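You operate a simulated robot arm through the tools that you are given. There is no shell and no other tool. Be economical: measure what you need, move in short steps, check, and stop when the job is done.

Carry out the task below with a simulated two-armed robot. There is one attempt and no reset: what you move stays moved.

JOB
Put two of the orange plugs from the island top on the shelf under the pick-up desk. Take the red clip and leave it on the purple computer. Any order will do.

Only the result counts: the job must be done as asked and must still hold three seconds after the hand-in. Knocking over, shifting, dropping, spilling or breaking anything else fails it.

ROBOT AND FRAMES
Two 7-joint arms with two-finger parallel grippers on one trunk, on a base that drives. Base frame: it is fixed to the floor where the robot stands at the start and does not move with it; the origin is under the middle of the robot, x ahead of it, y to its left, z up; the surface under the hand at the start is at about z = 860. Lengths are in mm, angles in degrees, forces in N, time in s.
The left shoulder is at the start at [70, 177, 1045], the right one opposite. With the tool pointing down near the work surface each hand reaches from about 280 to 740 mm from the robot's upright axis, wherever it stands, measured 20 degrees to its own side. Places, roughly: red clip [-1250, 2250, 500]; shelf under the pick-up desk [-800, -2200, 300]. Payload 3.43 kg a hand.
The TCP of each hand is the grasp point between the finger pads, 30 mm short of the fingertips. In the tool frame z runs along the fingers and y along their closing line. The gripper opens to 94 mm. The fingers are 28 mm wide and 10 mm thick; the gripper's body (50 by 96 mm) begins 55 mm behind the TCP.
Orientation is that of the tool frame in the base frame, as [roll, pitch, yaw] about the fixed x, y, z axes, in that order (R = Rz(yaw) Ry(pitch) Rx(roll)). With the fingers straight down and closing along the base's y, the tool's x points along the base's -x, its y along +y and its z along -z.

CONTROLS
- The arms move only by the tool send_rows. It takes "left_targets", "right_targets" or both (then of equal length, played together; a hand with none holds still); each is a list of rows, each a list of 7 numbers: the shift along the tool's x, y, z in mm, then the turn, a rotation vector about the tool's x, y, z in degrees, then the finger opening in mm, from 0 to 94. In form: [[tx, ty, tz, rx, ry, rz, fingers], ...]. A call has 1 to 12 rows; each row shifts and turns the commanded pose from where the row before left it, along the tool's axes as they then stand. Rows are played at 5 a second. More than 50 mm and 8.6 degrees between two rows, or a gripper value outside its range, and nothing of the call is played. A pose out of reach is approached as far as the arm can. The call stops where the force on the tool passes 40 N (or 10 N more than at its start, if that is more) or the arm is blocked; 0.2 s more then pass. Each finger travels about 153 mm/s and halts on what it meets, pressing with about 35 N; the grip force reading is that of the motor and also rises with nothing between the fingers. The clock runs only during rows and for 0.2 s after the last one: add rows that do not move to give the fingers time. The reply holds the time, the measured pose of the TCP, the force on the tool along the base axes, the opening and the grip force, in the units named above and with some noise, with the torque about the TCP (base axes, N m) and any sound that the robot's microphone picked up.
- Cameras (640 x 400 px; columns grow to the right, rows downward): "scene" is now at [114.2, 49.1, 1350.8]; the picture's right is [0.60, -0.80, 0.00], its down [-0.54, -0.40, -0.74] and it looks along [0.59, 0.44, -0.67] (base axes); focal length 262 px, centre (320, 200). "left" rides on the left gripper at [76, -14, -103] in its tool frame; the picture's right is [0.18, 0.98, 0.00], its down [-0.75, 0.14, -0.64] and it looks along [-0.63, 0.12, 0.77] (tool axes); focal length 243 px, centre (320, 200). "right" rides on the right gripper at [76, 14, -103] in its tool frame; the picture's right is [-0.18, 0.98, 0.00], its down [-0.75, -0.14, -0.64] and it looks along [-0.63, -0.12, 0.77] (tool axes); focal length 243 px, centre (320, 200). There is no depth. A picture from a camera that has moved, and an enlarged one, comes with that camera's place and axes in the base frame and with its lens.
- get_image(camera): a new picture of that camera. No time passes.
- slide_trunk(by): slides the trunk up (or, below 0, down) by that many mm; the arms and the scene camera ride with it, the base frame stays. It gives what a move gives, with no picture.
- base_move(legs): drives the robot by 1 to 6 legs, each [ahead, turn to the left] in mm and degrees, along the robot's own axes; the way and the turn of a leg run together, so that a leg with both is an arc; at most 1500 mm and 180 degrees a leg. The arms and the cameras ride along, it lands a little off, and it stops where it bumps. It gives what a move gives.
- pan_tilt(pan, tilt): turns the head with the scene camera to pan (to the left, within 86 degrees either way) and tilt (down, from -29 to 69), counted from straight ahead of the robot. It gives what a move gives.
- zoom(camera, box): a new picture of the part [left, top, right, bottom] of that camera's present view, enlarged. No time passes.
- finish_job(): hands the job in; it is judged then, once.

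Go step by step. Nothing tells you exact positions but the pictures and the camera data: compare them with the known pose of the tool, close in by small moves and look again before you grip or let go. The budget is 165 turns and 130 pictures, counting those below and the enlarged ones. Unless the task says otherwise, let go and move clear before handing in.

The tools are called after "Request:" as name(argument=value, ...) on one line, values as JSON. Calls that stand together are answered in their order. send_rows: Moves the arms, as the interface text tells. Its arguments: {"type":"object","properties":{"left_targets":{"type":"array","items":{"type":"array","items":{"type":"number"}}},"right_targets":{"type":"array","items":{"type":"array","items":{"type":"number"}}}},"required":[]} The other tools are called the same way: slide_trunk (by) slides the trunk up or down; base_move (legs) drives the base; pan_tilt (pan, tilt) turns the head that bears the scene camera; get_image (camera) takes a picture; zoom (camera, box) takes an enlarged picture of a part of a camera's view; finish_job () hands the job in.

At the start:

```text
clock: 0.0
left_ee_pos: [311.8, 470.9, 1080.1]
left_tool_rot: [179.9, 0.1, 180.0]
left_ft_force: [-0.2, 0.0, 0.2]
left_wrist_torque: [0.0, -0.01, 0.0]
left_finger_gap: 93.9
left_gripper_force: 0.0
right_ee_pos: [488.8, 12.6, 1141.4]
right_tool_rot: [180.0, 0.0, 180.0]
right_ft_force: [0.2, -0.4, 0.3]
right_wrist_torque: [0.0, 0.0, 0.02]
right_finger_gap: 94.1
right_gripper_force: 0.0
trunk travel left (down, up): [-625.0, 215.0]
robot x, y, heading: [-3.8, -1.5, -0.1]
head pan, tilt: [36.8, 42.3]
```

scene: 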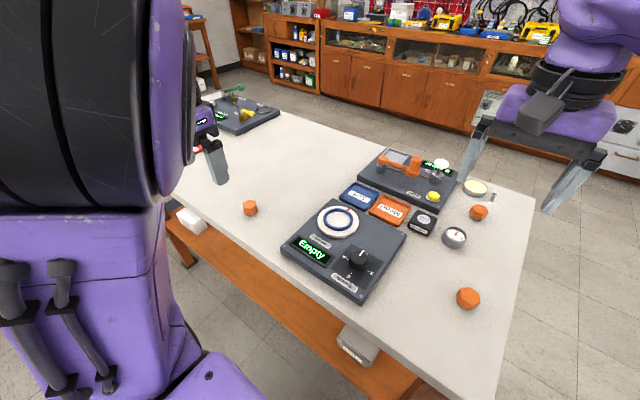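
right: 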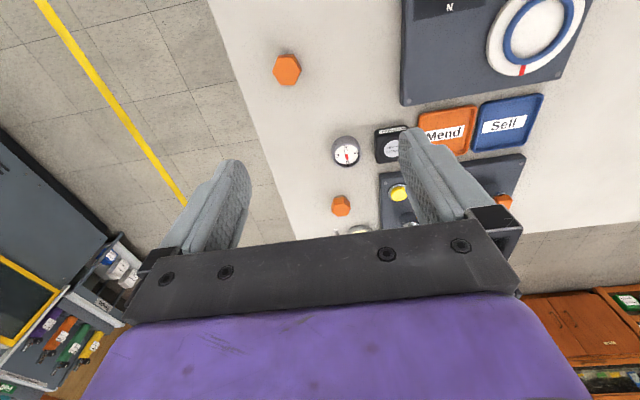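
left: 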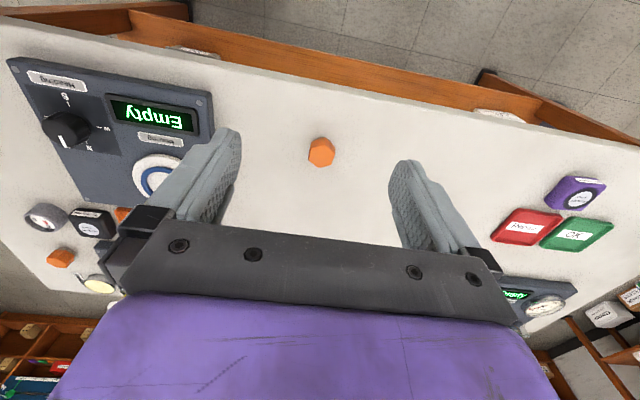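

I see three orange plugs on the island. I place one near [400, 490] for the left hand and one near [480, -32] for the right. I'll look closer before gripping them.

Request:
zoom(camera="left", box=[280, 120, 360, 180])

Request:
zoom(camera="right", box=[250, 40, 330, 100])

Request:
zoom(camera="scene", box=[340, 130, 540, 330])

```text
6.67 times, centred on (320, 150) of left
camera zoom: at [234.0, 456.3, 1182.7], right [-0.18, 0.98, 0.0], down [0.75, 0.14, 0.64], along [0.63, 0.12, -0.77], focal length 1618 px, centre (320, 533)
```

zoom: 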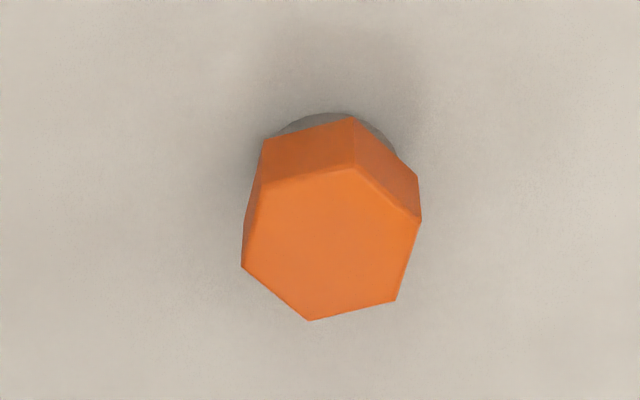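

```text
6.67 times, centred on (290, 70) of right
camera zoom: at [412.3, 28.3, 1245.0], right [0.18, 0.98, 0.0], down [0.75, -0.14, 0.64], along [0.63, -0.12, -0.77], focal length 1618 px, centre (520, 1067)
```

zoom: 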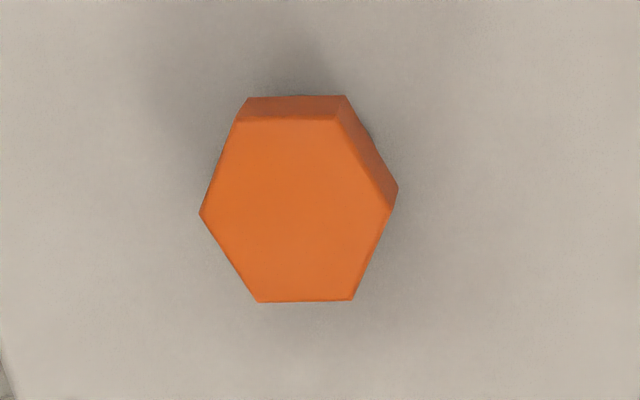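

```text
2.00 times, centred on (440, 230) of scene
camera zoom: at [114.2, 49.1, 1350.8], right [0.6, -0.8, 0.0], down [-0.54, -0.4, -0.74], along [0.59, 0.44, -0.67], focal length 523 px, centre (80, 140)
```

zoom: 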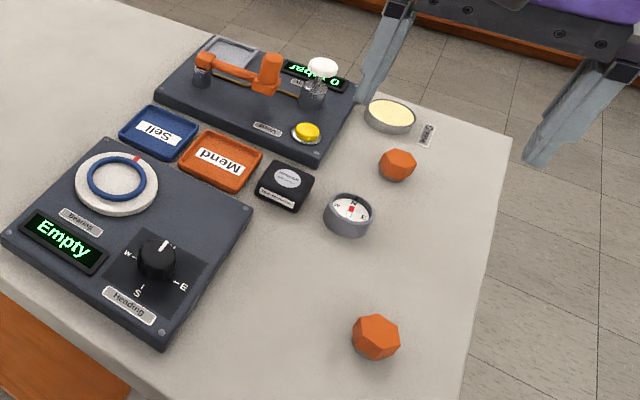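

The plugs are hex heads about 36 mm across, standing on grey feet. The left one has its flats facing ±y. The right one needs a yaw of about +22°. I'll bring both hands above them.

Request:
send_rows(left_targets=[[-30, 6.6, 46, 0, 0, 0, 80], [-30, 6.6, 46, 0, 0, 0, 80], [-29, 6.6, 46, 0, 0, 0, 80], [0, 0, 0, 0, 0, 0, 80], [0, 0, 0, 0, 0, 0, 80], [0, 0, 0, 0, 0, 0, 80], [0, 0, 0, 0, 0, 0, 80]], right_targets=[[2.4, -10.9, 48, 0, 0, 0, 80], [2.4, -10.9, 48, 0, 0, 0, 80], [2.4, -10.9, 48, 0, 0, 0, 80], [2.4, -10.9, 48, 0, 0, 0, 80], [0, 0, 0, 0, 0, -7.4, 80], [0, 0, 0, 0, 0, -7.3, 80], [0, 0, 0, 0, 0, -7.3, 80]])

Request:
get_image(camera="left")

Request:
get_image(camera="right")

```text
refused: row 1 steps farther than a row can; nothing moved
```

```text
123 pictures are left
camera left: at [234.0, 456.3, 1182.7], right [-0.18, 0.98, 0.0], down [0.75, 0.14, 0.64], along [0.63, 0.12, -0.77], focal length 243 px, centre (320, 200)
```

left: 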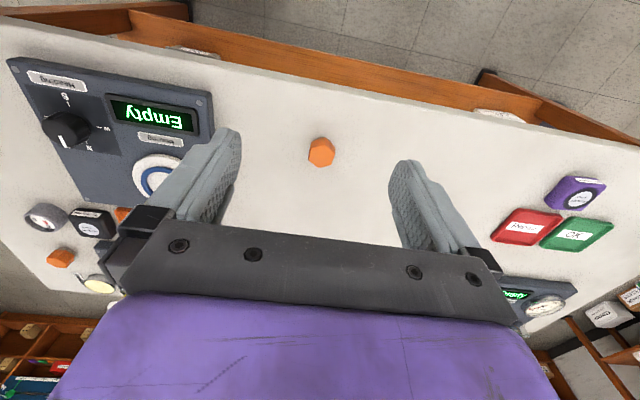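

```text
122 pictures are left
camera right: at [412.3, 28.3, 1245.0], right [0.18, 0.98, 0.0], down [0.75, -0.14, 0.64], along [0.63, -0.12, -0.77], focal length 243 px, centre (320, 200)
```

right: 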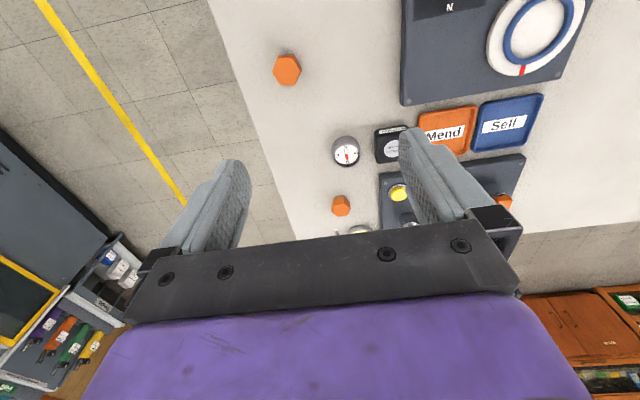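

The steps were too long, since the 50 mm limit counts the total shift of a row. I'll resend with smaller ones.

Request:
send_rows(left_targets=[[-22, 5, 34, 0, 0, 0, 80], [-22, 5, 34, 0, 0, 0, 80], [-22, 5, 34, 0, 0, 0, 80], [-22, 5, 34, 0, 0, 0, 80], [0, 0, 0, 0, 0, 0, 80], [0, 0, 0, 0, 0, 0, 80], [0, 0, 0, 0, 0, 0, 80], [0, 0, 0, 0, 0, 0, 80]], right_targets=[[2, -8.7, 38, 0, 0, 0, 80], [2, -8.7, 38, 0, 0, 0, 80], [2, -8.7, 38, 0, 0, 0, 80], [2, -8.7, 38, 0, 0, 0, 80], [2, -8.7, 38, 0, 0, 0, 80], [0, 0, 0, 0, 0, -7.4, 80], [0, 0, 0, 0, 0, -7.3, 80], [0, 0, 0, 0, 0, -7.3, 80]])

```text
clock: 1.8
left_ee_pos: [401.5, 490.7, 946.6]
left_tool_rot: [180.0, 0.1, 180.0]
left_ft_force: [0.1, 0.3, -0.7]
left_wrist_torque: [0.03, 0.0, -0.04]
left_finger_gap: 80.0
left_gripper_force: 0.1
right_ee_pos: [479.4, -29.6, 951.9]
right_tool_rot: [180.0, 0.1, -157.8]
right_ft_force: [-0.3, -0.5, -0.1]
right_wrist_torque: [0.01, 0.02, -0.01]
right_finger_gap: 79.8
right_gripper_force: 0.1
trunk travel left (down, up): [-625.0, 215.0]
robot x, y, heading: [3.0, -1.7, -0.0]
head pan, tilt: [36.8, 42.3]
```

Request:
get_image(camera="left")

Request:
get_image(camera="right")

```text
121 pictures are left
camera left: at [323.6, 476.2, 1047.4], right [-0.18, 0.98, 0.0], down [0.75, 0.14, 0.64], along [0.63, 0.12, -0.77], focal length 243 px, centre (320, 200)
```

left: 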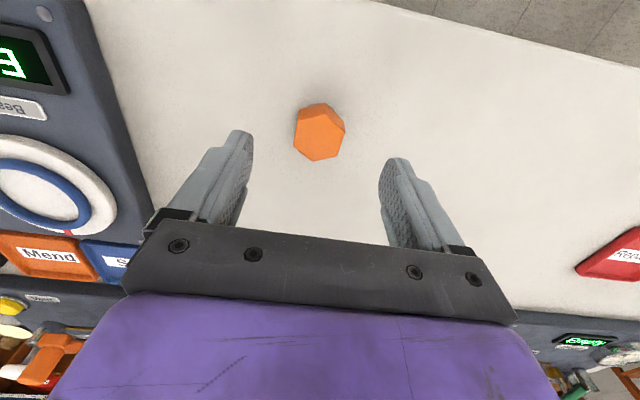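

```text
120 pictures are left
camera right: at [403.5, -45.0, 1054.6], right [-0.2, 0.98, 0.0], down [0.75, 0.15, 0.64], along [0.63, 0.13, -0.77], focal length 243 px, centre (320, 200)
```

right: 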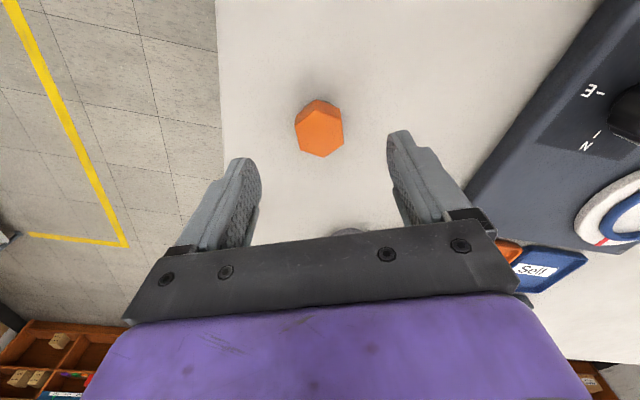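

Both are centred, so I'll descend and grip.

Request:
send_rows(left_targets=[[2, 0, 20, 0, 0, 0, 70], [0, 0, 20, 0, 0, 0, 70], [0, 0, 10, 0, 0, 0, 70], [0, 0, 0, 0, 0, 0, 70], [0, 0, 0, 0, 0, 0, 10], [0, 0, 0, 0, 0, 0, 10], [0, 0, 0, 0, 0, 0, 10]], right_targets=[[2, 0, 20, 0, 0, 0, 70], [0, 0, 20, 0, 0, 0, 70], [0, 0, 15, 0, 0, 0, 70], [0, 0, 0, 0, 0, 0, 70], [0, 0, 0, 0, 0, 0, 10], [0, 0, 0, 0, 0, 0, 10], [0, 0, 0, 0, 0, 0, 10]])

Request:
get_image(camera="left")

Request:
get_image(camera="right")

```text
clock: 3.4
left_ee_pos: [398.8, 491.2, 895.8]
left_tool_rot: [-179.9, 0.1, 179.9]
left_ft_force: [-0.2, 0.4, 0.8]
left_wrist_torque: [0.02, 0.0, -0.02]
left_finger_gap: 36.0
left_gripper_force: 34.7
right_ee_pos: [477.4, -31.0, 895.7]
right_tool_rot: [-180.0, 0.0, -158.0]
right_ft_force: [-0.4, -0.6, -0.9]
right_wrist_torque: [0.02, 0.0, 0.01]
right_finger_gap: 36.2
right_gripper_force: 34.6
trunk travel left (down, up): [-625.0, 215.0]
robot x, y, heading: [1.8, 2.3, -0.1]
head pan, tilt: [36.8, 42.3]
```

```text
119 pictures are left
camera left: at [321.5, 476.9, 997.5], right [-0.18, 0.98, 0.0], down [0.75, 0.14, 0.64], along [0.63, 0.12, -0.77], focal length 243 px, centre (320, 200)
```

left: 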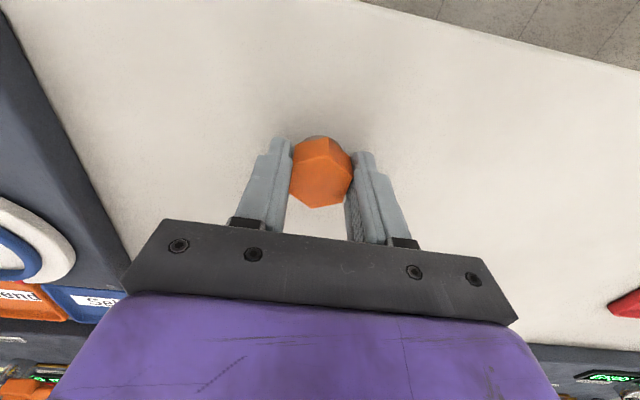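

```text
118 pictures are left
camera right: at [400.4, -45.9, 999.2], right [-0.2, 0.98, 0.0], down [0.75, 0.15, 0.64], along [0.63, 0.13, -0.77], focal length 243 px, centre (320, 200)
```

right: 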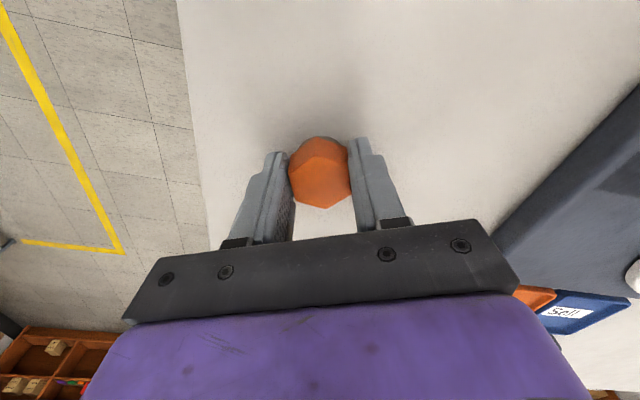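

Both plugs are gripped at 36 mm. I'll lift straight up and unwind the right yaw.

Request:
send_rows(left_targets=[[0, 0, -30, 0, 0, 0, 10], [0, 0, -45, 0, 0, 0, 10], [0, 0, -45, 0, 0, 0, 10], [0, 0, -45, 0, 0, 0, 10], [0, 0, -30, 0, 0, 0, 10], [0, 0, 0, 0, 0, 0, 10], [0, 0, 0, 0, 0, 0, 10], [0, 0, 0, 0, 0, 0, 10]], right_targets=[[0, 0, -30, 0, 0, 0, 10], [0, 0, -45, 0, 0, 0, 10], [0, 0, -45, 0, 0, 0, 10], [0, 0, -45, 0, 0, 0, 10], [0, 0, -30, 0, 0, 0, 10], [0, 0, 0, 0, 0, 7.4, 10], [0, 0, 0, 0, 0, 7.3, 10], [0, 0, 0, 0, 0, 7.3, 10]])

Request:
pan_tilt(pan=-80, tilt=20)

Request:
get_image(camera="scene")

Request:
pan_tilt(pan=85, tilt=20)

Request:
get_image(camera="scene")

```text
clock: 5.2
left_ee_pos: [397.7, 492.2, 1089.0]
left_tool_rot: [-180.0, -0.1, -180.0]
left_ft_force: [-0.3, -0.5, 0.4]
left_wrist_torque: [0.02, -0.02, -0.03]
left_finger_gap: 35.6
left_gripper_force: 35.2
right_ee_pos: [478.8, -31.0, 1091.6]
right_tool_rot: [180.0, 0.0, 179.9]
right_ft_force: [-0.3, 0.9, 1.3]
right_wrist_torque: [-0.01, 0.0, 0.0]
right_finger_gap: 36.2
right_gripper_force: 35.2
trunk travel left (down, up): [-625.0, 215.0]
robot x, y, heading: [3.7, -1.6, -0.0]
head pan, tilt: [36.8, 42.3]
```

```text
clock: 7.2
left_ee_pos: [396.7, 491.8, 1089.5]
left_tool_rot: [-180.0, 0.2, -179.9]
left_ft_force: [0.5, -0.1, 0.8]
left_wrist_torque: [0.0, 0.0, -0.03]
left_finger_gap: 35.7
left_gripper_force: 34.7
right_ee_pos: [477.6, -30.8, 1090.6]
right_tool_rot: [-179.9, 0.0, 180.0]
right_ft_force: [0.3, -1.1, 0.2]
right_wrist_torque: [0.01, -0.04, -0.04]
right_finger_gap: 36.3
right_gripper_force: 34.6
trunk travel left (down, up): [-625.0, 215.0]
robot x, y, heading: [0.2, 0.8, 0.1]
head pan, tilt: [-80.0, 20.0]
```

```text
117 pictures are left
camera scene: at [63.8, -92.5, 1385.6], right [-0.98, -0.17, 0.0], down [-0.06, 0.34, -0.94], along [0.16, -0.93, -0.34], focal length 262 px, centre (320, 200)
```

scene: 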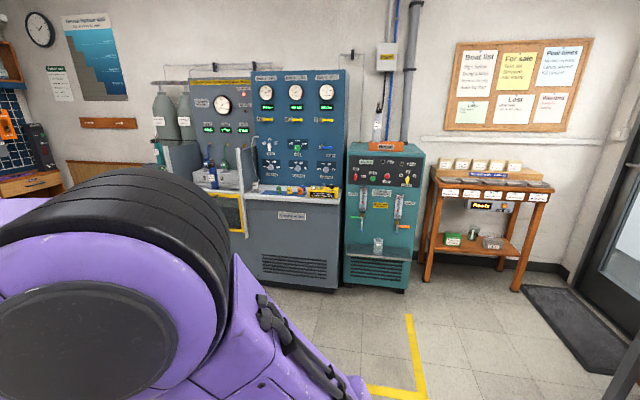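

```text
clock: 9.7
left_ee_pos: [397.8, 491.3, 1090.0]
left_tool_rot: [-180.0, 0.0, 180.0]
left_ft_force: [-0.3, 0.8, -1.2]
left_wrist_torque: [-0.01, 0.0, 0.0]
left_finger_gap: 35.9
left_gripper_force: 35.3
right_ee_pos: [478.2, -33.1, 1091.9]
right_tool_rot: [180.0, 0.0, -180.0]
right_ft_force: [0.7, 0.3, 0.0]
right_wrist_torque: [-0.05, 0.0, -0.01]
right_finger_gap: 36.1
right_gripper_force: 35.2
trunk travel left (down, up): [-625.0, 215.0]
robot x, y, heading: [-2.3, 0.9, -0.1]
head pan, tilt: [85.0, 20.0]
```

```text
116 pictures are left
camera scene: at [55.7, 92.0, 1385.6], right [1.0, -0.09, 0.0], down [-0.03, -0.34, -0.94], along [0.08, 0.94, -0.34], focal length 262 px, centre (320, 200)
```

scene: 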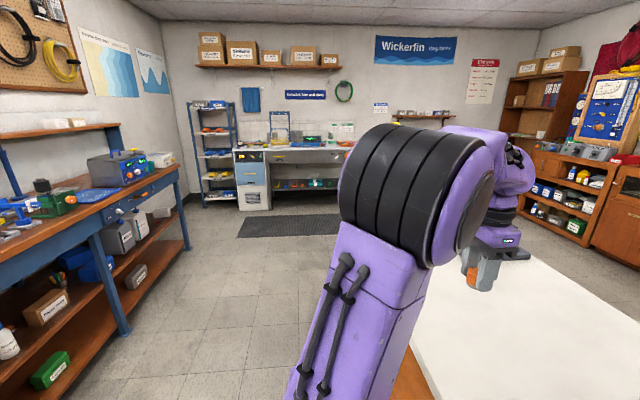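

The pick-up desk is the small wooden stand to the right-rear with a low shelf. I'll zoom in on it.

Request:
pan_tilt(pan=-85, tilt=20)

Request:
zoom(camera="scene", box=[340, 120, 540, 300])

```text
clock: 12.3
left_ee_pos: [397.1, 491.7, 1088.2]
left_tool_rot: [180.0, 0.1, -179.9]
left_ft_force: [-0.1, 0.1, -0.3]
left_wrist_torque: [0.0, 0.01, -0.02]
left_finger_gap: 35.8
left_gripper_force: 35.4
right_ee_pos: [477.6, -31.5, 1091.9]
right_tool_rot: [180.0, 0.0, 180.0]
right_ft_force: [0.0, 1.0, 0.5]
right_wrist_torque: [0.02, 0.01, 0.01]
right_finger_gap: 36.4
right_gripper_force: 34.6
trunk travel left (down, up): [-625.0, 215.0]
robot x, y, heading: [0.0, -0.6, -0.0]
head pan, tilt: [-85.0, 20.0]
```

```text
2.22 times, centred on (440, 210) of scene
camera zoom: at [55.7, -93.5, 1385.6], right [-1.0, -0.09, 0.0], down [-0.03, 0.34, -0.94], along [0.08, -0.94, -0.34], focal length 581 px, centre (53, 178)
```

zoom: 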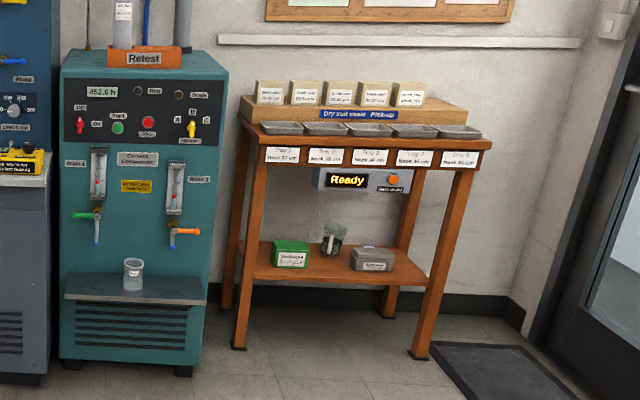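

The pick-up desk's shelf spans roughly x -1150..-480 with its front edge at y≈-2050 and z≈300. There is a free gap between the green and grey boxes around x≈-830. I'll turn towards it in place, hands high over the island, and look before driving.

Request:
base_move(legs=[[-250, 0], [0, -125]])

Request:
pan_tilt(pan=0, tilt=25)

Request:
get_image(camera="scene")

```text
clock: 19.2
left_ee_pos: [-58.7, -602.0, 1089.5]
left_tool_rot: [-180.0, 0.0, 56.7]
left_ft_force: [0.2, -0.2, -0.4]
left_wrist_torque: [-0.03, -0.01, -0.03]
left_finger_gap: 35.5
left_gripper_force: 35.1
right_ee_pos: [-541.0, -382.4, 1092.6]
right_tool_rot: [-179.9, 0.1, 56.9]
right_ft_force: [0.6, -0.6, -1.2]
right_wrist_torque: [-0.01, 0.02, -0.03]
right_finger_gap: 36.2
right_gripper_force: 35.1
trunk travel left (down, up): [-625.0, 215.0]
robot x, y, heading: [-251.2, 1.0, -123.2]
head pan, tilt: [-85.0, 20.0]
```

```text
clock: 20.8
left_ee_pos: [-58.1, -602.6, 1089.7]
left_tool_rot: [180.0, 0.0, 56.6]
left_ft_force: [-0.2, -0.6, -1.3]
left_wrist_torque: [-0.03, -0.01, 0.01]
left_finger_gap: 35.4
left_gripper_force: 35.1
right_ee_pos: [-539.4, -381.3, 1091.7]
right_tool_rot: [-180.0, 0.0, 56.8]
right_ft_force: [-0.9, 0.8, -0.1]
right_wrist_torque: [0.02, -0.02, -0.03]
right_finger_gap: 36.1
right_gripper_force: 35.0
trunk travel left (down, up): [-625.0, 215.0]
robot x, y, heading: [-251.5, 2.2, -123.0]
head pan, tilt: [0.0, 25.0]
```

```text
114 pictures are left
camera scene: at [-332.0, -119.8, 1377.5], right [-0.84, 0.55, 0.0], down [0.23, 0.35, -0.91], along [-0.5, -0.76, -0.42], focal length 262 px, centre (320, 200)
```

scene: 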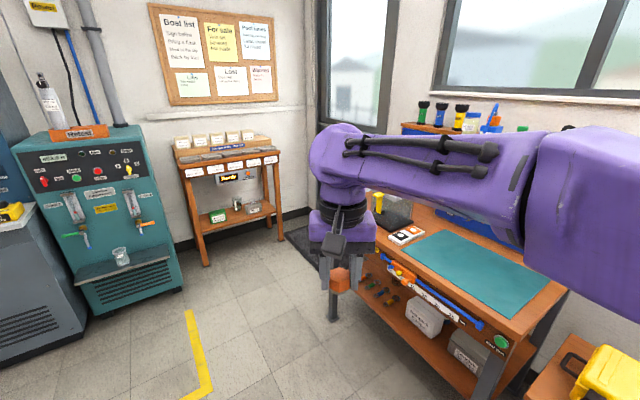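

A workbench lies to the right at x < -1080, down to y≈-1090. I'll skirt it on the left and then swing round to face the desk.

Request:
base_move(legs=[[0, 18], [1080, 0], [0, -20], [430, 0], [0, 35]])

Request:
pan_tilt(pan=0, tilt=40)

Request:
get_image(camera="scene")

```text
clock: 32.2
left_ee_pos: [-341.2, -1851.0, 1088.3]
left_tool_rot: [-179.4, 0.9, 84.8]
left_ft_force: [-1.1, -0.3, -0.1]
left_wrist_torque: [0.0, 0.02, -0.01]
left_finger_gap: 34.8
left_gripper_force: 34.8
right_ee_pos: [-862.0, -1880.6, 1091.0]
right_tool_rot: [-180.0, -0.1, 85.3]
right_ft_force: [0.1, 0.9, -0.9]
right_wrist_torque: [-0.01, 0.0, 0.02]
right_finger_gap: 36.3
right_gripper_force: 35.5
trunk travel left (down, up): [-625.0, 215.0]
robot x, y, heading: [-792.5, -1408.3, -94.6]
head pan, tilt: [0.0, 25.0]
stopped in leg 5: the force on the tool passed its limit at 62 N (the readings are from after the stop); the commanded pose is now the measured one
```

```text
clock: 33.0
left_ee_pos: [-340.1, -1849.8, 1088.4]
left_tool_rot: [-179.4, 0.9, 84.7]
left_ft_force: [-0.7, 0.0, -1.0]
left_wrist_torque: [0.01, -0.03, 0.0]
left_finger_gap: 35.0
left_gripper_force: 35.0
right_ee_pos: [-862.4, -1879.8, 1090.9]
right_tool_rot: [-180.0, 0.0, 85.3]
right_ft_force: [0.8, -0.2, 0.2]
right_wrist_torque: [0.01, 0.03, -0.01]
right_finger_gap: 36.2
right_gripper_force: 34.4
trunk travel left (down, up): [-625.0, 215.0]
robot x, y, heading: [-793.1, -1408.8, -94.7]
head pan, tilt: [0.0, 40.0]
```

```text
113 pictures are left
camera scene: at [-804.7, -1543.2, 1354.3], right [-1.0, 0.08, 0.0], down [0.05, 0.64, -0.77], along [-0.06, -0.76, -0.64], focal length 262 px, centre (320, 200)
```

scene: 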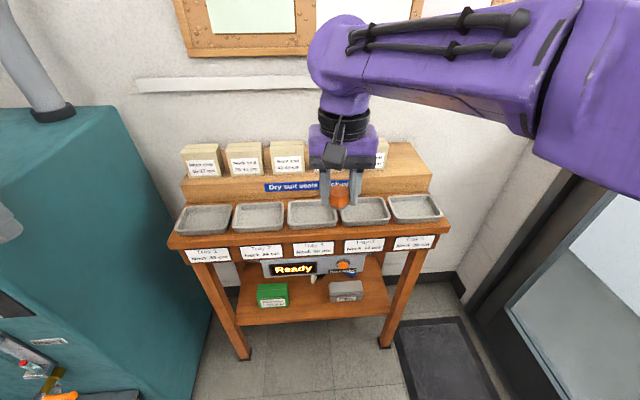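

The left hand brushed the teal machine, though the plug is still held. I'll back off the way it came and look at what it touched.

Request:
base_move(legs=[[0, -6], [-200, 0]])

Request:
pan_tilt(pan=40, tilt=30)

Request:
get_image(camera="scene")

Request:
get_image(camera="left")

```text
clock: 35.1
left_ee_pos: [-352.3, -1696.8, 1089.5]
left_tool_rot: [-179.4, 0.9, 78.8]
left_ft_force: [-0.5, 0.0, 0.0]
left_wrist_torque: [0.02, 0.05, 0.0]
left_finger_gap: 35.1
left_gripper_force: 34.7
right_ee_pos: [-873.6, -1673.1, 1090.8]
right_tool_rot: [-180.0, 0.0, 79.3]
right_ft_force: [-0.5, -0.3, -0.6]
right_wrist_torque: [-0.02, 0.01, 0.04]
right_finger_gap: 36.3
right_gripper_force: 35.3
trunk travel left (down, up): [-625.0, 215.0]
robot x, y, heading: [-749.7, -1213.2, -100.7]
head pan, tilt: [0.0, 40.0]
```

```text
clock: 36.2
left_ee_pos: [-351.1, -1697.0, 1089.7]
left_tool_rot: [-179.5, 0.8, 78.8]
left_ft_force: [0.0, 0.5, -0.4]
left_wrist_torque: [-0.01, 0.0, -0.01]
left_finger_gap: 35.1
left_gripper_force: 35.4
right_ee_pos: [-873.9, -1671.4, 1090.9]
right_tool_rot: [-180.0, 0.0, 79.3]
right_ft_force: [-0.3, 0.2, -0.2]
right_wrist_torque: [-0.01, 0.0, -0.02]
right_finger_gap: 36.5
right_gripper_force: 35.4
trunk travel left (down, up): [-625.0, 215.0]
robot x, y, heading: [-752.3, -1210.6, -100.9]
head pan, tilt: [40.0, 30.0]
```

```text
112 pictures are left
camera scene: at [-721.4, -1338.6, 1369.5], right [-0.87, -0.49, 0.0], down [-0.24, 0.44, -0.87], along [0.42, -0.76, -0.5], focal length 262 px, centre (320, 200)
```

scene: 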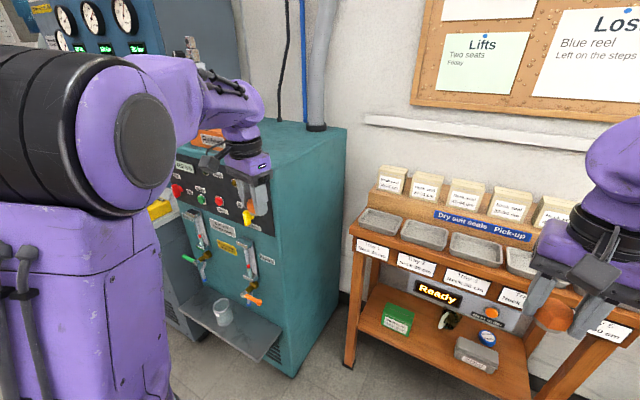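

```text
111 pictures are left
camera left: at [-351.4, -1617.5, 1189.9], right [1.0, -0.01, -0.01], down [0.0, -0.76, 0.65], along [-0.02, -0.65, -0.76], focal length 243 px, centre (320, 200)
```

left: 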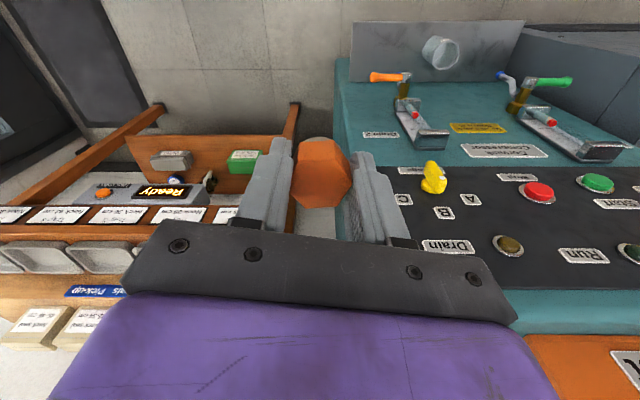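

The left hand was right in front of the yellow drain selector when it touched. I'll check that.

Request:
zoom(camera="left", box=[380, 130, 540, 260])

Request:
zoom(camera="scene", box=[160, 140, 300, 260])

```text
3.08 times, centred on (460, 195) of left
camera zoom: at [-351.4, -1617.5, 1189.9], right [1.0, -0.01, -0.01], down [0.0, -0.76, 0.65], along [-0.02, -0.65, -0.76], focal length 746 px, centre (-111, 215)
```

zoom: 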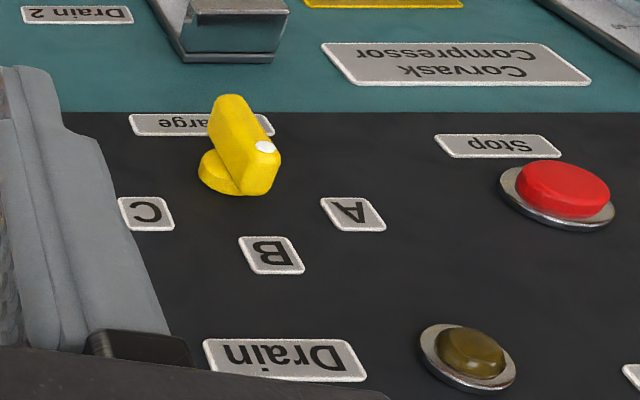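

```text
3.33 times, centred on (230, 200) of scene
camera zoom: at [-721.4, -1338.6, 1369.5], right [-0.87, -0.49, 0.0], down [-0.24, 0.44, -0.87], along [0.42, -0.76, -0.5], focal length 872 px, centre (620, 200)
```

zoom: 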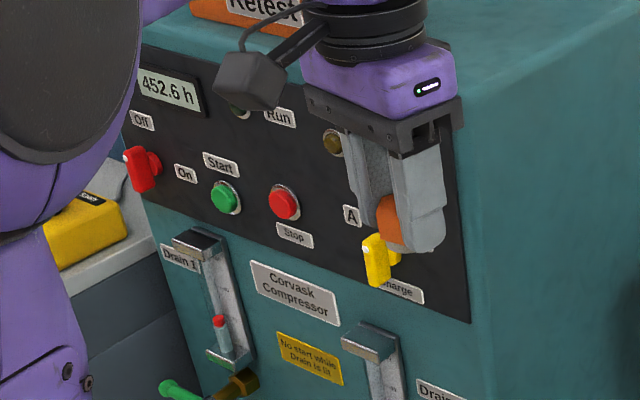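

The selector still points to B and the lever looks as before, so nothing seems changed. I'll tuck both hands inward, face the desk squarely and then lower the trunk.

Request:
send_rows(left_targets=[[10, -40, 0, 0, 0, 0, 10], [10, -40, 0, 0, 0, 0, 10], [10, -40, 0, 0, 0, 0, 10], [10, -40, 0, 0, 0, 0, 10], [10, -40, 0, 0, 0, 0, 10], [10, -40, 0, 0, 0, 0, 10]], right_targets=[[15, -40, 0, 0, 0, 0, 10], [15, -40, 0, 0, 0, 0, 10], [15, -40, 0, 0, 0, 0, 10], [15, -40, 0, 0, 0, 0, 10], [15, -40, 0, 0, 0, 0, 10], [15, 0, 0, 0, 0, 0, 10]])

Request:
base_move(legs=[[0, -20], [130, 0], [0, 31]])

Request:
slide_trunk(by=-540)

Request:
pan_tilt(pan=0, tilt=30)

Request:
get_image(camera="scene")

```text
clock: 37.6
left_ee_pos: [-520.6, -1693.5, 1080.5]
left_tool_rot: [-178.4, 0.8, 79.1]
left_ft_force: [-0.6, -0.1, -0.1]
left_wrist_torque: [0.0, -0.01, 0.02]
left_finger_gap: 34.5
left_gripper_force: 35.0
left hand out of reach, approached as far as the arm can: row 3, 4, 5, 6
right_ee_pos: [-1052.6, -1548.0, 1091.8]
right_tool_rot: [-179.9, 0.1, 79.3]
right_ft_force: [-0.5, 1.1, 0.0]
right_wrist_torque: [-0.02, 0.03, 0.0]
right_finger_gap: 36.3
right_gripper_force: 34.7
trunk travel left (down, up): [-625.0, 215.0]
robot x, y, heading: [-753.7, -1209.2, -101.0]
head pan, tilt: [40.0, 30.0]
```

```text
clock: 39.0
left_ee_pos: [-668.6, -1755.9, 1081.9]
left_tool_rot: [-178.4, 0.9, 63.5]
left_ft_force: [1.4, -0.5, 0.2]
left_wrist_torque: [0.0, 0.02, -0.01]
left_finger_gap: 34.8
left_gripper_force: 35.2
right_ee_pos: [-1141.3, -1469.3, 1089.7]
right_tool_rot: [-179.8, -0.1, 63.6]
right_ft_force: [-1.1, -1.0, -1.5]
right_wrist_torque: [0.06, -0.06, -0.01]
right_finger_gap: 36.1
right_gripper_force: 34.9
trunk travel left (down, up): [-625.0, 215.0]
robot x, y, heading: [-749.5, -1229.0, -112.7]
head pan, tilt: [40.0, 30.0]
stopped in leg 1: the robot was blocked; the commanded pose is now the measured one
```

```text
refused: -540 is not a number from -400 to 400
```

```text
clock: 40.1
left_ee_pos: [-668.3, -1755.5, 1082.2]
left_tool_rot: [-178.3, 0.9, 63.5]
left_ft_force: [0.2, -0.6, 1.6]
left_wrist_torque: [-0.01, 0.04, -0.01]
left_finger_gap: 34.4
left_gripper_force: 34.6
right_ee_pos: [-1139.5, -1468.4, 1090.4]
right_tool_rot: [-179.7, 0.1, 63.5]
right_ft_force: [0.3, -0.5, -0.8]
right_wrist_torque: [0.05, -0.01, -0.05]
right_finger_gap: 35.9
right_gripper_force: 35.2
trunk travel left (down, up): [-625.0, 215.0]
robot x, y, heading: [-754.1, -1230.4, -112.9]
head pan, tilt: [0.0, 30.0]
```

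```text
108 pictures are left
camera scene: at [-812.6, -1359.2, 1369.6], right [-0.92, 0.38, 0.0], down [0.19, 0.46, -0.87], along [-0.33, -0.8, -0.5], focal length 262 px, centre (320, 200)
```

scene: 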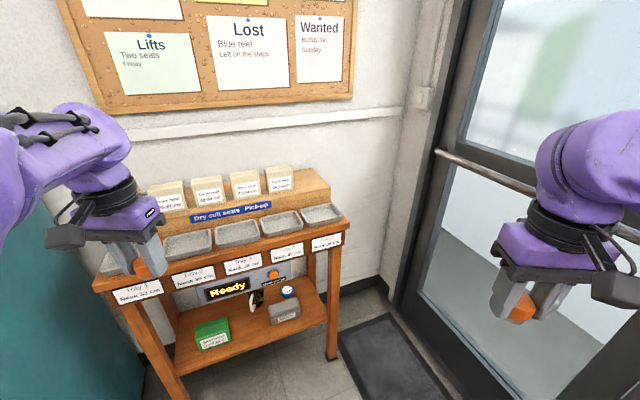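

Turning right was blocked, probably by the workbench at my right rear. I'll look there.

Request:
pan_tilt(pan=-80, tilt=45)

Request:
get_image(camera="scene")

```text
clock: 41.6
left_ee_pos: [-667.3, -1757.9, 1081.1]
left_tool_rot: [-178.3, 0.9, 63.6]
left_ft_force: [-0.4, 0.0, 0.3]
left_wrist_torque: [-0.06, 0.01, 0.03]
left_finger_gap: 34.3
left_gripper_force: 34.9
right_ee_pos: [-1139.7, -1470.1, 1091.8]
right_tool_rot: [-179.7, 0.1, 63.5]
right_ft_force: [-0.3, 0.2, 0.0]
right_wrist_torque: [0.0, -0.02, -0.01]
right_finger_gap: 35.8
right_gripper_force: 34.4
trunk travel left (down, up): [-625.0, 215.0]
robot x, y, heading: [-753.9, -1232.9, -112.4]
head pan, tilt: [-80.0, 45.0]
```

```text
107 pictures are left
camera scene: at [-857.0, -1258.1, 1347.0], right [0.22, 0.98, 0.0], down [0.69, -0.15, -0.71], along [-0.69, 0.15, -0.71], focal length 262 px, centre (320, 200)
```

scene: 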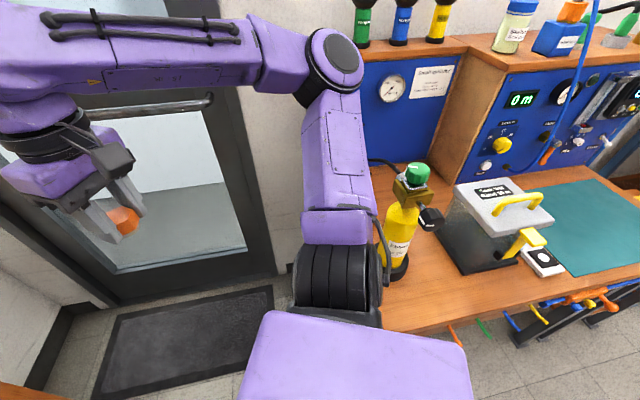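

The right upper arm came against the yellow bottle on the workbench, which is still upright. I'll turn back left away from it, drive forward clear of the bench, and square up.

Request:
base_move(legs=[[0, 12], [130, 0], [0, 11]])

Request:
pan_tilt(pan=-86, tilt=40)

Request:
get_image(camera="scene")

```text
clock: 44.4
left_ee_pos: [-494.2, -1811.1, 1080.8]
left_tool_rot: [-178.3, 0.8, 86.3]
left_ft_force: [0.3, -1.0, -0.6]
left_wrist_torque: [0.0, -0.02, -0.01]
left_finger_gap: 34.3
left_gripper_force: 34.9
right_ee_pos: [-1040.8, -1728.2, 1090.8]
right_tool_rot: [-179.7, -0.1, 86.2]
right_ft_force: [0.3, 0.1, 0.1]
right_wrist_torque: [0.03, 0.01, -0.01]
right_finger_gap: 36.1
right_gripper_force: 34.6
trunk travel left (down, up): [-625.0, 215.0]
robot x, y, heading: [-785.1, -1356.1, -89.8]
head pan, tilt: [-80.0, 45.0]
```

```text
clock: 45.1
left_ee_pos: [-494.0, -1810.4, 1080.1]
left_tool_rot: [-178.3, 0.9, 86.3]
left_ft_force: [-0.2, -0.4, -0.6]
left_wrist_torque: [-0.02, 0.03, 0.04]
left_finger_gap: 34.1
left_gripper_force: 35.1
right_ee_pos: [-1040.0, -1728.1, 1091.5]
right_tool_rot: [-179.6, 0.1, 86.2]
right_ft_force: [-0.1, 0.0, -0.6]
right_wrist_torque: [0.02, -0.01, 0.01]
right_finger_gap: 36.3
right_gripper_force: 34.5
trunk travel left (down, up): [-625.0, 215.0]
robot x, y, heading: [-778.6, -1358.3, -89.9]
head pan, tilt: [-85.9, 40.0]
```

```text
106 pictures are left
camera scene: at [-866.9, -1414.8, 1354.2], right [-0.07, 1.0, 0.0], down [0.64, 0.05, -0.77], along [-0.76, -0.06, -0.64], focal length 262 px, centre (320, 200)
```

scene: 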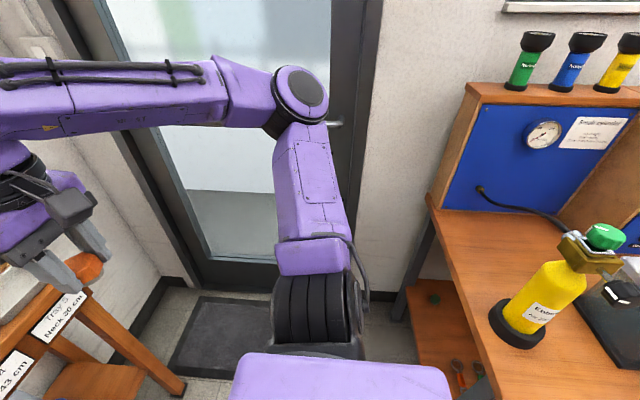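

The bottle stands upright and I'm clear of the bench, squared to the desk. Now I'll lower the trunk.

Request:
slide_trunk(by=-300)

Request:
slide_trunk(by=-250)

Request:
pan_tilt(pan=0, tilt=25)

Request:
get_image(camera="scene")

```text
clock: 48.1
left_ee_pos: [-493.7, -1810.0, 781.1]
left_tool_rot: [-178.3, 0.8, 86.3]
left_ft_force: [0.8, -0.5, -0.9]
left_wrist_torque: [0.04, 0.01, 0.0]
left_finger_gap: 31.7
left_gripper_force: 35.6
right_ee_pos: [-1040.1, -1726.7, 792.1]
right_tool_rot: [-179.8, 0.1, 86.4]
right_ft_force: [0.3, -0.1, -0.7]
right_wrist_torque: [0.01, -0.01, -0.01]
right_finger_gap: 35.8
right_gripper_force: 35.1
trunk travel left (down, up): [-325.0, 515.0]
robot x, y, heading: [-777.0, -1356.1, -89.6]
head pan, tilt: [-85.9, 40.0]
```

```text
clock: 50.7
left_ee_pos: [-493.5, -1810.4, 532.3]
left_tool_rot: [-178.3, 0.9, 86.3]
left_ft_force: [0.6, -0.2, -0.3]
left_wrist_torque: [0.01, -0.03, 0.01]
left_finger_gap: 31.6
left_gripper_force: 35.3
right_ee_pos: [-1040.5, -1727.3, 542.0]
right_tool_rot: [-179.8, 0.1, 86.4]
right_ft_force: [0.3, -0.5, -0.5]
right_wrist_torque: [0.0, -0.02, 0.02]
right_finger_gap: 36.1
right_gripper_force: 35.1
trunk travel left (down, up): [-75.0, 765.0]
robot x, y, heading: [-780.5, -1357.8, -89.7]
head pan, tilt: [-85.9, 40.0]
```

```text
clock: 52.3
left_ee_pos: [-494.2, -1810.5, 531.6]
left_tool_rot: [-178.3, 0.9, 86.4]
left_ft_force: [1.0, -0.6, 0.8]
left_wrist_torque: [0.03, 0.0, 0.01]
left_finger_gap: 31.3
left_gripper_force: 35.1
right_ee_pos: [-1040.7, -1728.0, 541.4]
right_tool_rot: [-179.7, 0.2, 86.3]
right_ft_force: [0.1, -0.5, 0.1]
right_wrist_torque: [0.01, 0.03, 0.01]
right_finger_gap: 36.0
right_gripper_force: 34.9
trunk travel left (down, up): [-75.0, 765.0]
robot x, y, heading: [-778.3, -1355.9, -89.7]
head pan, tilt: [0.0, 25.0]
```

```text
105 pictures are left
camera scene: at [-782.2, -1500.6, 827.5], right [-1.0, 0.0, 0.0], down [0.0, 0.42, -0.91], along [0.0, -0.91, -0.42], focal length 262 px, centre (320, 200)
```

scene: 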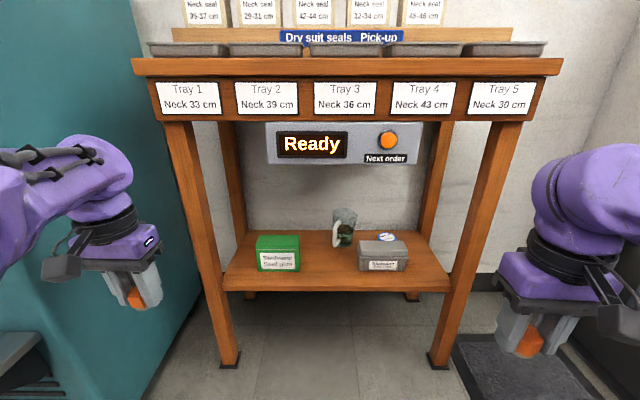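

The left gap reading has shrunk from 36 to 31, so I'll check how both plugs sit in the fingers.

Request:
get_image(camera="left")

Request:
zoom(camera="scene", box=[60, 220, 220, 340])

Request:
zoom(camera="scene", box=[200, 200, 500, 330])

```text
104 pictures are left
camera left: at [-502.0, -1732.0, 632.4], right [0.99, 0.12, -0.03], down [0.11, -0.75, 0.65], along [0.05, -0.65, -0.76], focal length 243 px, centre (320, 200)
```

left: 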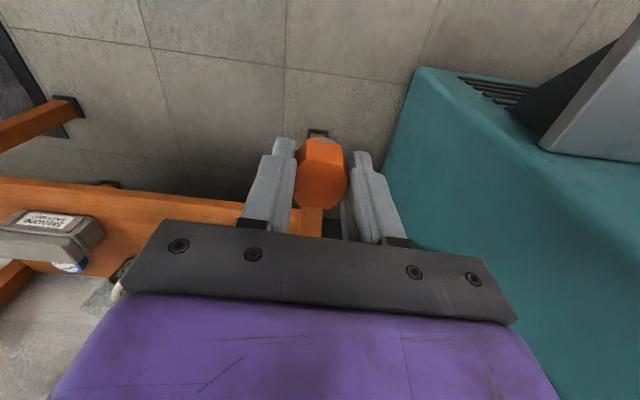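

```text
3.33 times, centred on (140, 280) of scene
camera zoom: at [-782.2, -1500.6, 827.5], right [-1.0, 0.0, 0.0], down [0.0, 0.42, -0.91], along [0.0, -0.91, -0.42], focal length 872 px, centre (920, -67)
```

zoom: 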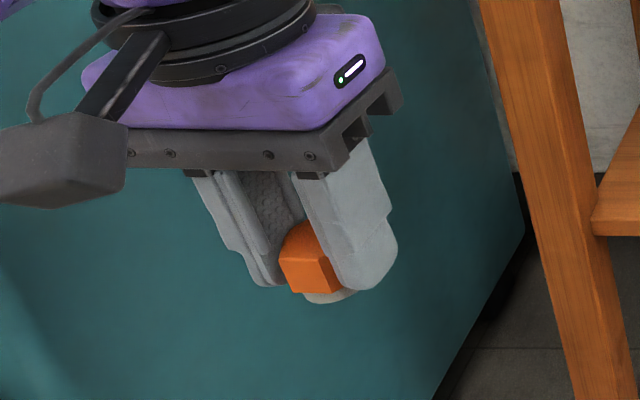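

```text
2.13 times, centred on (350, 265) of scene
camera zoom: at [-782.2, -1500.6, 827.5], right [-1.0, 0.0, 0.0], down [0.0, 0.42, -0.91], along [0.0, -0.91, -0.42], focal length 558 px, centre (256, 61)
```

zoom: 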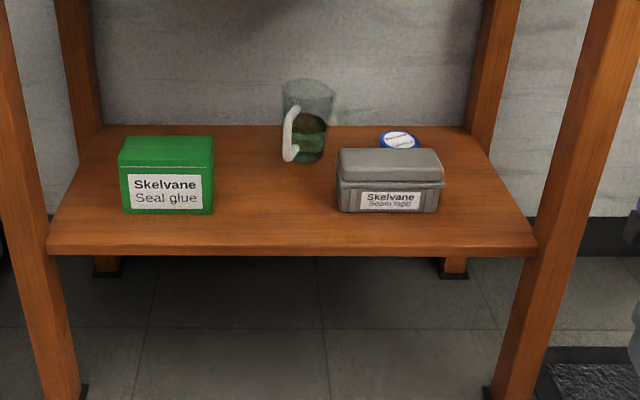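

Both plugs are still held, with the left one slightly turned. The shelf top is at about z 320, front edge y≈-2040, and the strip in front of the boxes is free back to y≈-2105. I'll bring the left hand in and tilt it 30° forward.

Request:
send_rows(left_targets=[[0, -40, 0, 0, -5, -0.6, 5], [0, -40, 0, 0, -5, -0.6, 5], [0, -40, 0, 0, -5, -0.6, 5], [0, -40, 0, 0, -5, -0.6, 5], [0, -40, 0, 0, -5, -0.6, 5], [0, -40, 0, 0, -5, -0.6, 5]])

Request:
get_image(camera="scene")

```text
clock: 53.7
left_ee_pos: [-711.4, -1917.6, 523.8]
left_tool_rot: [-177.0, 31.0, 91.1]
left_ft_force: [-0.8, 0.9, -0.5]
left_wrist_torque: [-0.03, 0.0, -0.01]
left_finger_gap: 31.8
left_gripper_force: 35.3
left hand out of reach, approached as far as the arm can: row 1, 2, 3, 4, 5
right_ee_pos: [-1041.5, -1728.0, 541.3]
right_tool_rot: [-179.7, 0.1, 86.3]
right_ft_force: [0.1, -0.6, 0.6]
right_wrist_torque: [0.01, 0.01, -0.01]
right_finger_gap: 35.9
right_gripper_force: 35.2
trunk travel left (down, up): [-75.0, 765.0]
robot x, y, heading: [-780.6, -1358.0, -89.8]
head pan, tilt: [0.0, 25.0]
```

```text
101 pictures are left
camera scene: at [-782.4, -1500.7, 827.5], right [-1.0, 0.0, 0.0], down [0.0, 0.42, -0.91], along [0.0, -0.91, -0.42], focal length 262 px, centre (320, 200)
```

scene: 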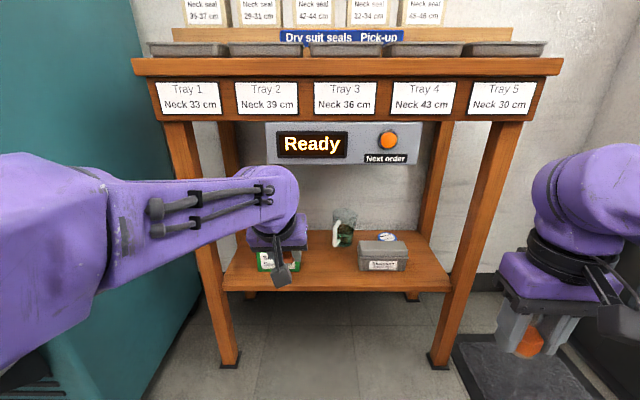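

The left hand is at [-711, -1917, 524], tilted 31°. I'll lower it outside the desk, then move forward.

Request:
send_rows(left_targets=[[17, -6, 28, 0, 0, 0, 5], [17, -6, 28, 0, 0, 0, 5], [17, -6, 28, 0, 0, 0, 5], [17, -6, 28, 0, 0, 0, 5]])

Request:
base_move(legs=[[100, 0]])

Request:
get_image(camera="left")

Request:
get_image(camera="scene")

```text
clock: 54.7
left_ee_pos: [-740.8, -1920.4, 409.0]
left_tool_rot: [-174.5, 31.7, 92.9]
left_ft_force: [-0.2, -0.1, 0.0]
left_wrist_torque: [0.01, -0.05, 0.02]
left_finger_gap: 31.7
left_gripper_force: 34.8
right_ee_pos: [-1039.3, -1728.3, 541.5]
right_tool_rot: [-179.7, 0.1, 86.4]
right_ft_force: [-0.3, 0.4, 0.0]
right_wrist_torque: [0.0, 0.02, 0.03]
right_finger_gap: 36.0
right_gripper_force: 35.1
trunk travel left (down, up): [-75.0, 765.0]
robot x, y, heading: [-783.1, -1356.5, -89.6]
head pan, tilt: [0.0, 25.0]
```

```text
clock: 55.8
left_ee_pos: [-737.2, -2022.6, 402.8]
left_tool_rot: [-174.7, 31.2, 93.2]
left_ft_force: [1.1, 0.1, -0.7]
left_wrist_torque: [-0.01, 0.03, -0.02]
left_finger_gap: 31.5
left_gripper_force: 35.1
right_ee_pos: [-1041.7, -1829.0, 540.6]
right_tool_rot: [-179.7, 0.0, 86.2]
right_ft_force: [-0.1, -0.2, -0.5]
right_wrist_torque: [-0.03, 0.01, -0.01]
right_finger_gap: 36.2
right_gripper_force: 35.7
trunk travel left (down, up): [-75.0, 765.0]
robot x, y, heading: [-778.5, -1459.8, -90.0]
head pan, tilt: [0.0, 25.0]
```

```text
100 pictures are left
camera left: at [-750.0, -1904.4, 452.2], right [0.97, 0.16, -0.17], down [0.22, -0.31, 0.93], along [0.1, -0.94, -0.34], focal length 243 px, centre (320, 200)
```

left: 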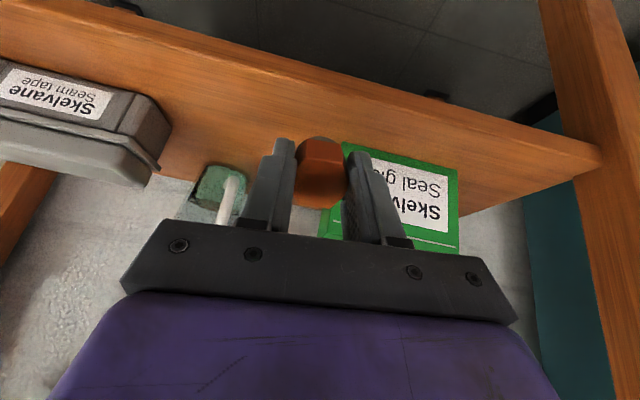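

```text
99 pictures are left
camera scene: at [-782.1, -1602.0, 827.5], right [-1.0, 0.0, 0.0], down [0.0, 0.42, -0.91], along [0.0, -0.91, -0.42], focal length 262 px, centre (320, 200)
```

scene: 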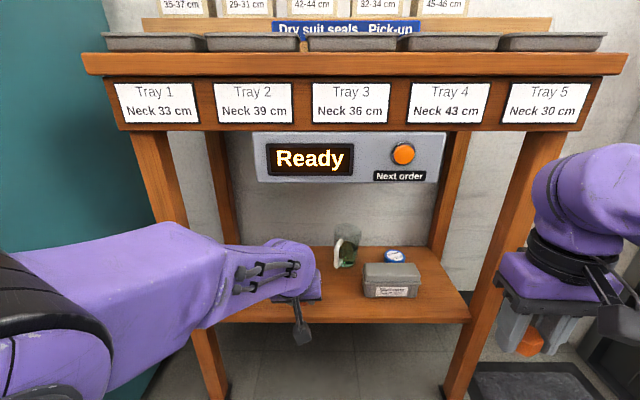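

The left view shows the front strip ahead of the green box. I'll ease forward to y≈-2075 with slightly less tilt, then go down in small steps.

Request:
send_rows(left_targets=[[-21, 0, 13, 0, 3, 0, 5], [-21, 0, 10, 0, 3, 0, 5], [0, 0, 0, 0, 3, 0, 5], [0, 0, 0, 0, 0, 0, 5]])

Request:
get_image(camera="left")

```text
clock: 56.8
left_ee_pos: [-737.0, -2069.1, 403.8]
left_tool_rot: [-175.2, 22.1, 92.3]
left_ft_force: [0.1, -0.5, -1.1]
left_wrist_torque: [-0.02, -0.03, 0.0]
left_finger_gap: 31.4
left_gripper_force: 34.8
right_ee_pos: [-1041.0, -1827.9, 541.1]
right_tool_rot: [-179.7, 0.0, 86.3]
right_ft_force: [0.2, 0.1, -0.7]
right_wrist_torque: [-0.01, 0.01, 0.0]
right_finger_gap: 35.7
right_gripper_force: 34.8
trunk travel left (down, up): [-75.0, 765.0]
robot x, y, heading: [-778.7, -1457.6, -89.9]
head pan, tilt: [0.0, 25.0]
```

```text
98 pictures are left
camera left: at [-748.5, -1960.7, 470.3], right [0.97, 0.18, -0.15], down [0.21, -0.45, 0.86], along [0.09, -0.87, -0.48], focal length 243 px, centre (320, 200)
```

left: 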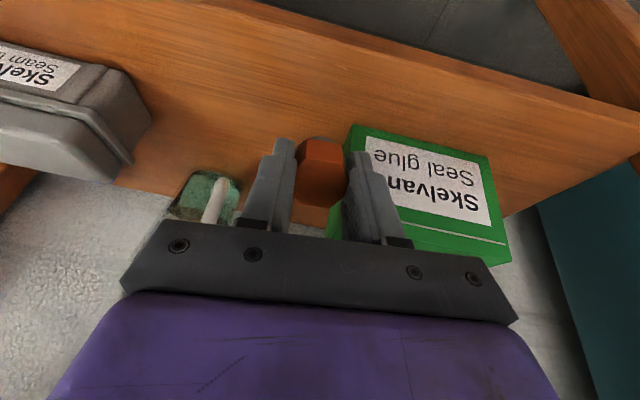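

Plenty of clearance to the box (front at y≈-2130). Lowering now.

Request:
send_rows(left_targets=[[7, 0, 17, 0, 0, 0, 5], [5, 0, 12, 0, 0, 0, 5], [0, 0, 0, 0, 0, 0, 5]])

Request:
zoom(camera="left", box=[220, 60, 420, 240])

```text
clock: 57.6
left_ee_pos: [-738.3, -2069.3, 373.7]
left_tool_rot: [-174.9, 22.2, 92.4]
left_ft_force: [-0.3, 0.0, 0.1]
left_wrist_torque: [-0.02, 0.01, -0.02]
left_finger_gap: 31.7
left_gripper_force: 34.8
right_ee_pos: [-1040.6, -1828.7, 541.0]
right_tool_rot: [-179.6, 0.0, 86.2]
right_ft_force: [0.3, 0.0, -1.5]
right_wrist_torque: [-0.03, 0.02, -0.03]
right_finger_gap: 35.8
right_gripper_force: 35.4
trunk travel left (down, up): [-75.0, 765.0]
robot x, y, heading: [-779.6, -1459.6, -90.0]
head pan, tilt: [0.0, 25.0]
```

```text
2.22 times, centred on (320, 150) of left
camera zoom: at [-749.5, -1961.0, 439.5], right [0.97, 0.18, -0.15], down [0.22, -0.45, 0.86], along [0.09, -0.87, -0.48], focal length 539 px, centre (320, 311)
```

zoom: 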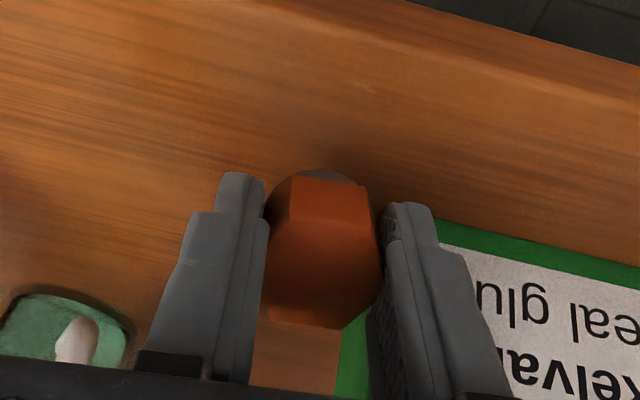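

Request:
send_rows(left_targets=[[1.5, 0, 3.7, 0, 0, 0, 5], [1.5, 0, 3.7, 0, 0, 0, 5], [1.1, 0, 2.8, 0, 0, 0, 5], [0, 0, 0, 0, 0, 0, 5]])

```text
clock: 58.6
left_ee_pos: [-738.2, -2072.1, 363.1]
left_tool_rot: [-174.8, 22.1, 92.5]
left_ft_force: [0.2, -1.1, -0.3]
left_wrist_torque: [0.0, -0.02, -0.04]
left_finger_gap: 31.7
left_gripper_force: 34.7
right_ee_pos: [-1040.3, -1828.0, 542.0]
right_tool_rot: [-179.8, 0.1, 86.1]
right_ft_force: [0.1, 0.3, 0.4]
right_wrist_torque: [0.03, -0.01, -0.03]
right_finger_gap: 36.2
right_gripper_force: 34.5
trunk travel left (down, up): [-75.0, 765.0]
robot x, y, heading: [-781.5, -1456.4, -90.0]
head pan, tilt: [0.0, 25.0]
```

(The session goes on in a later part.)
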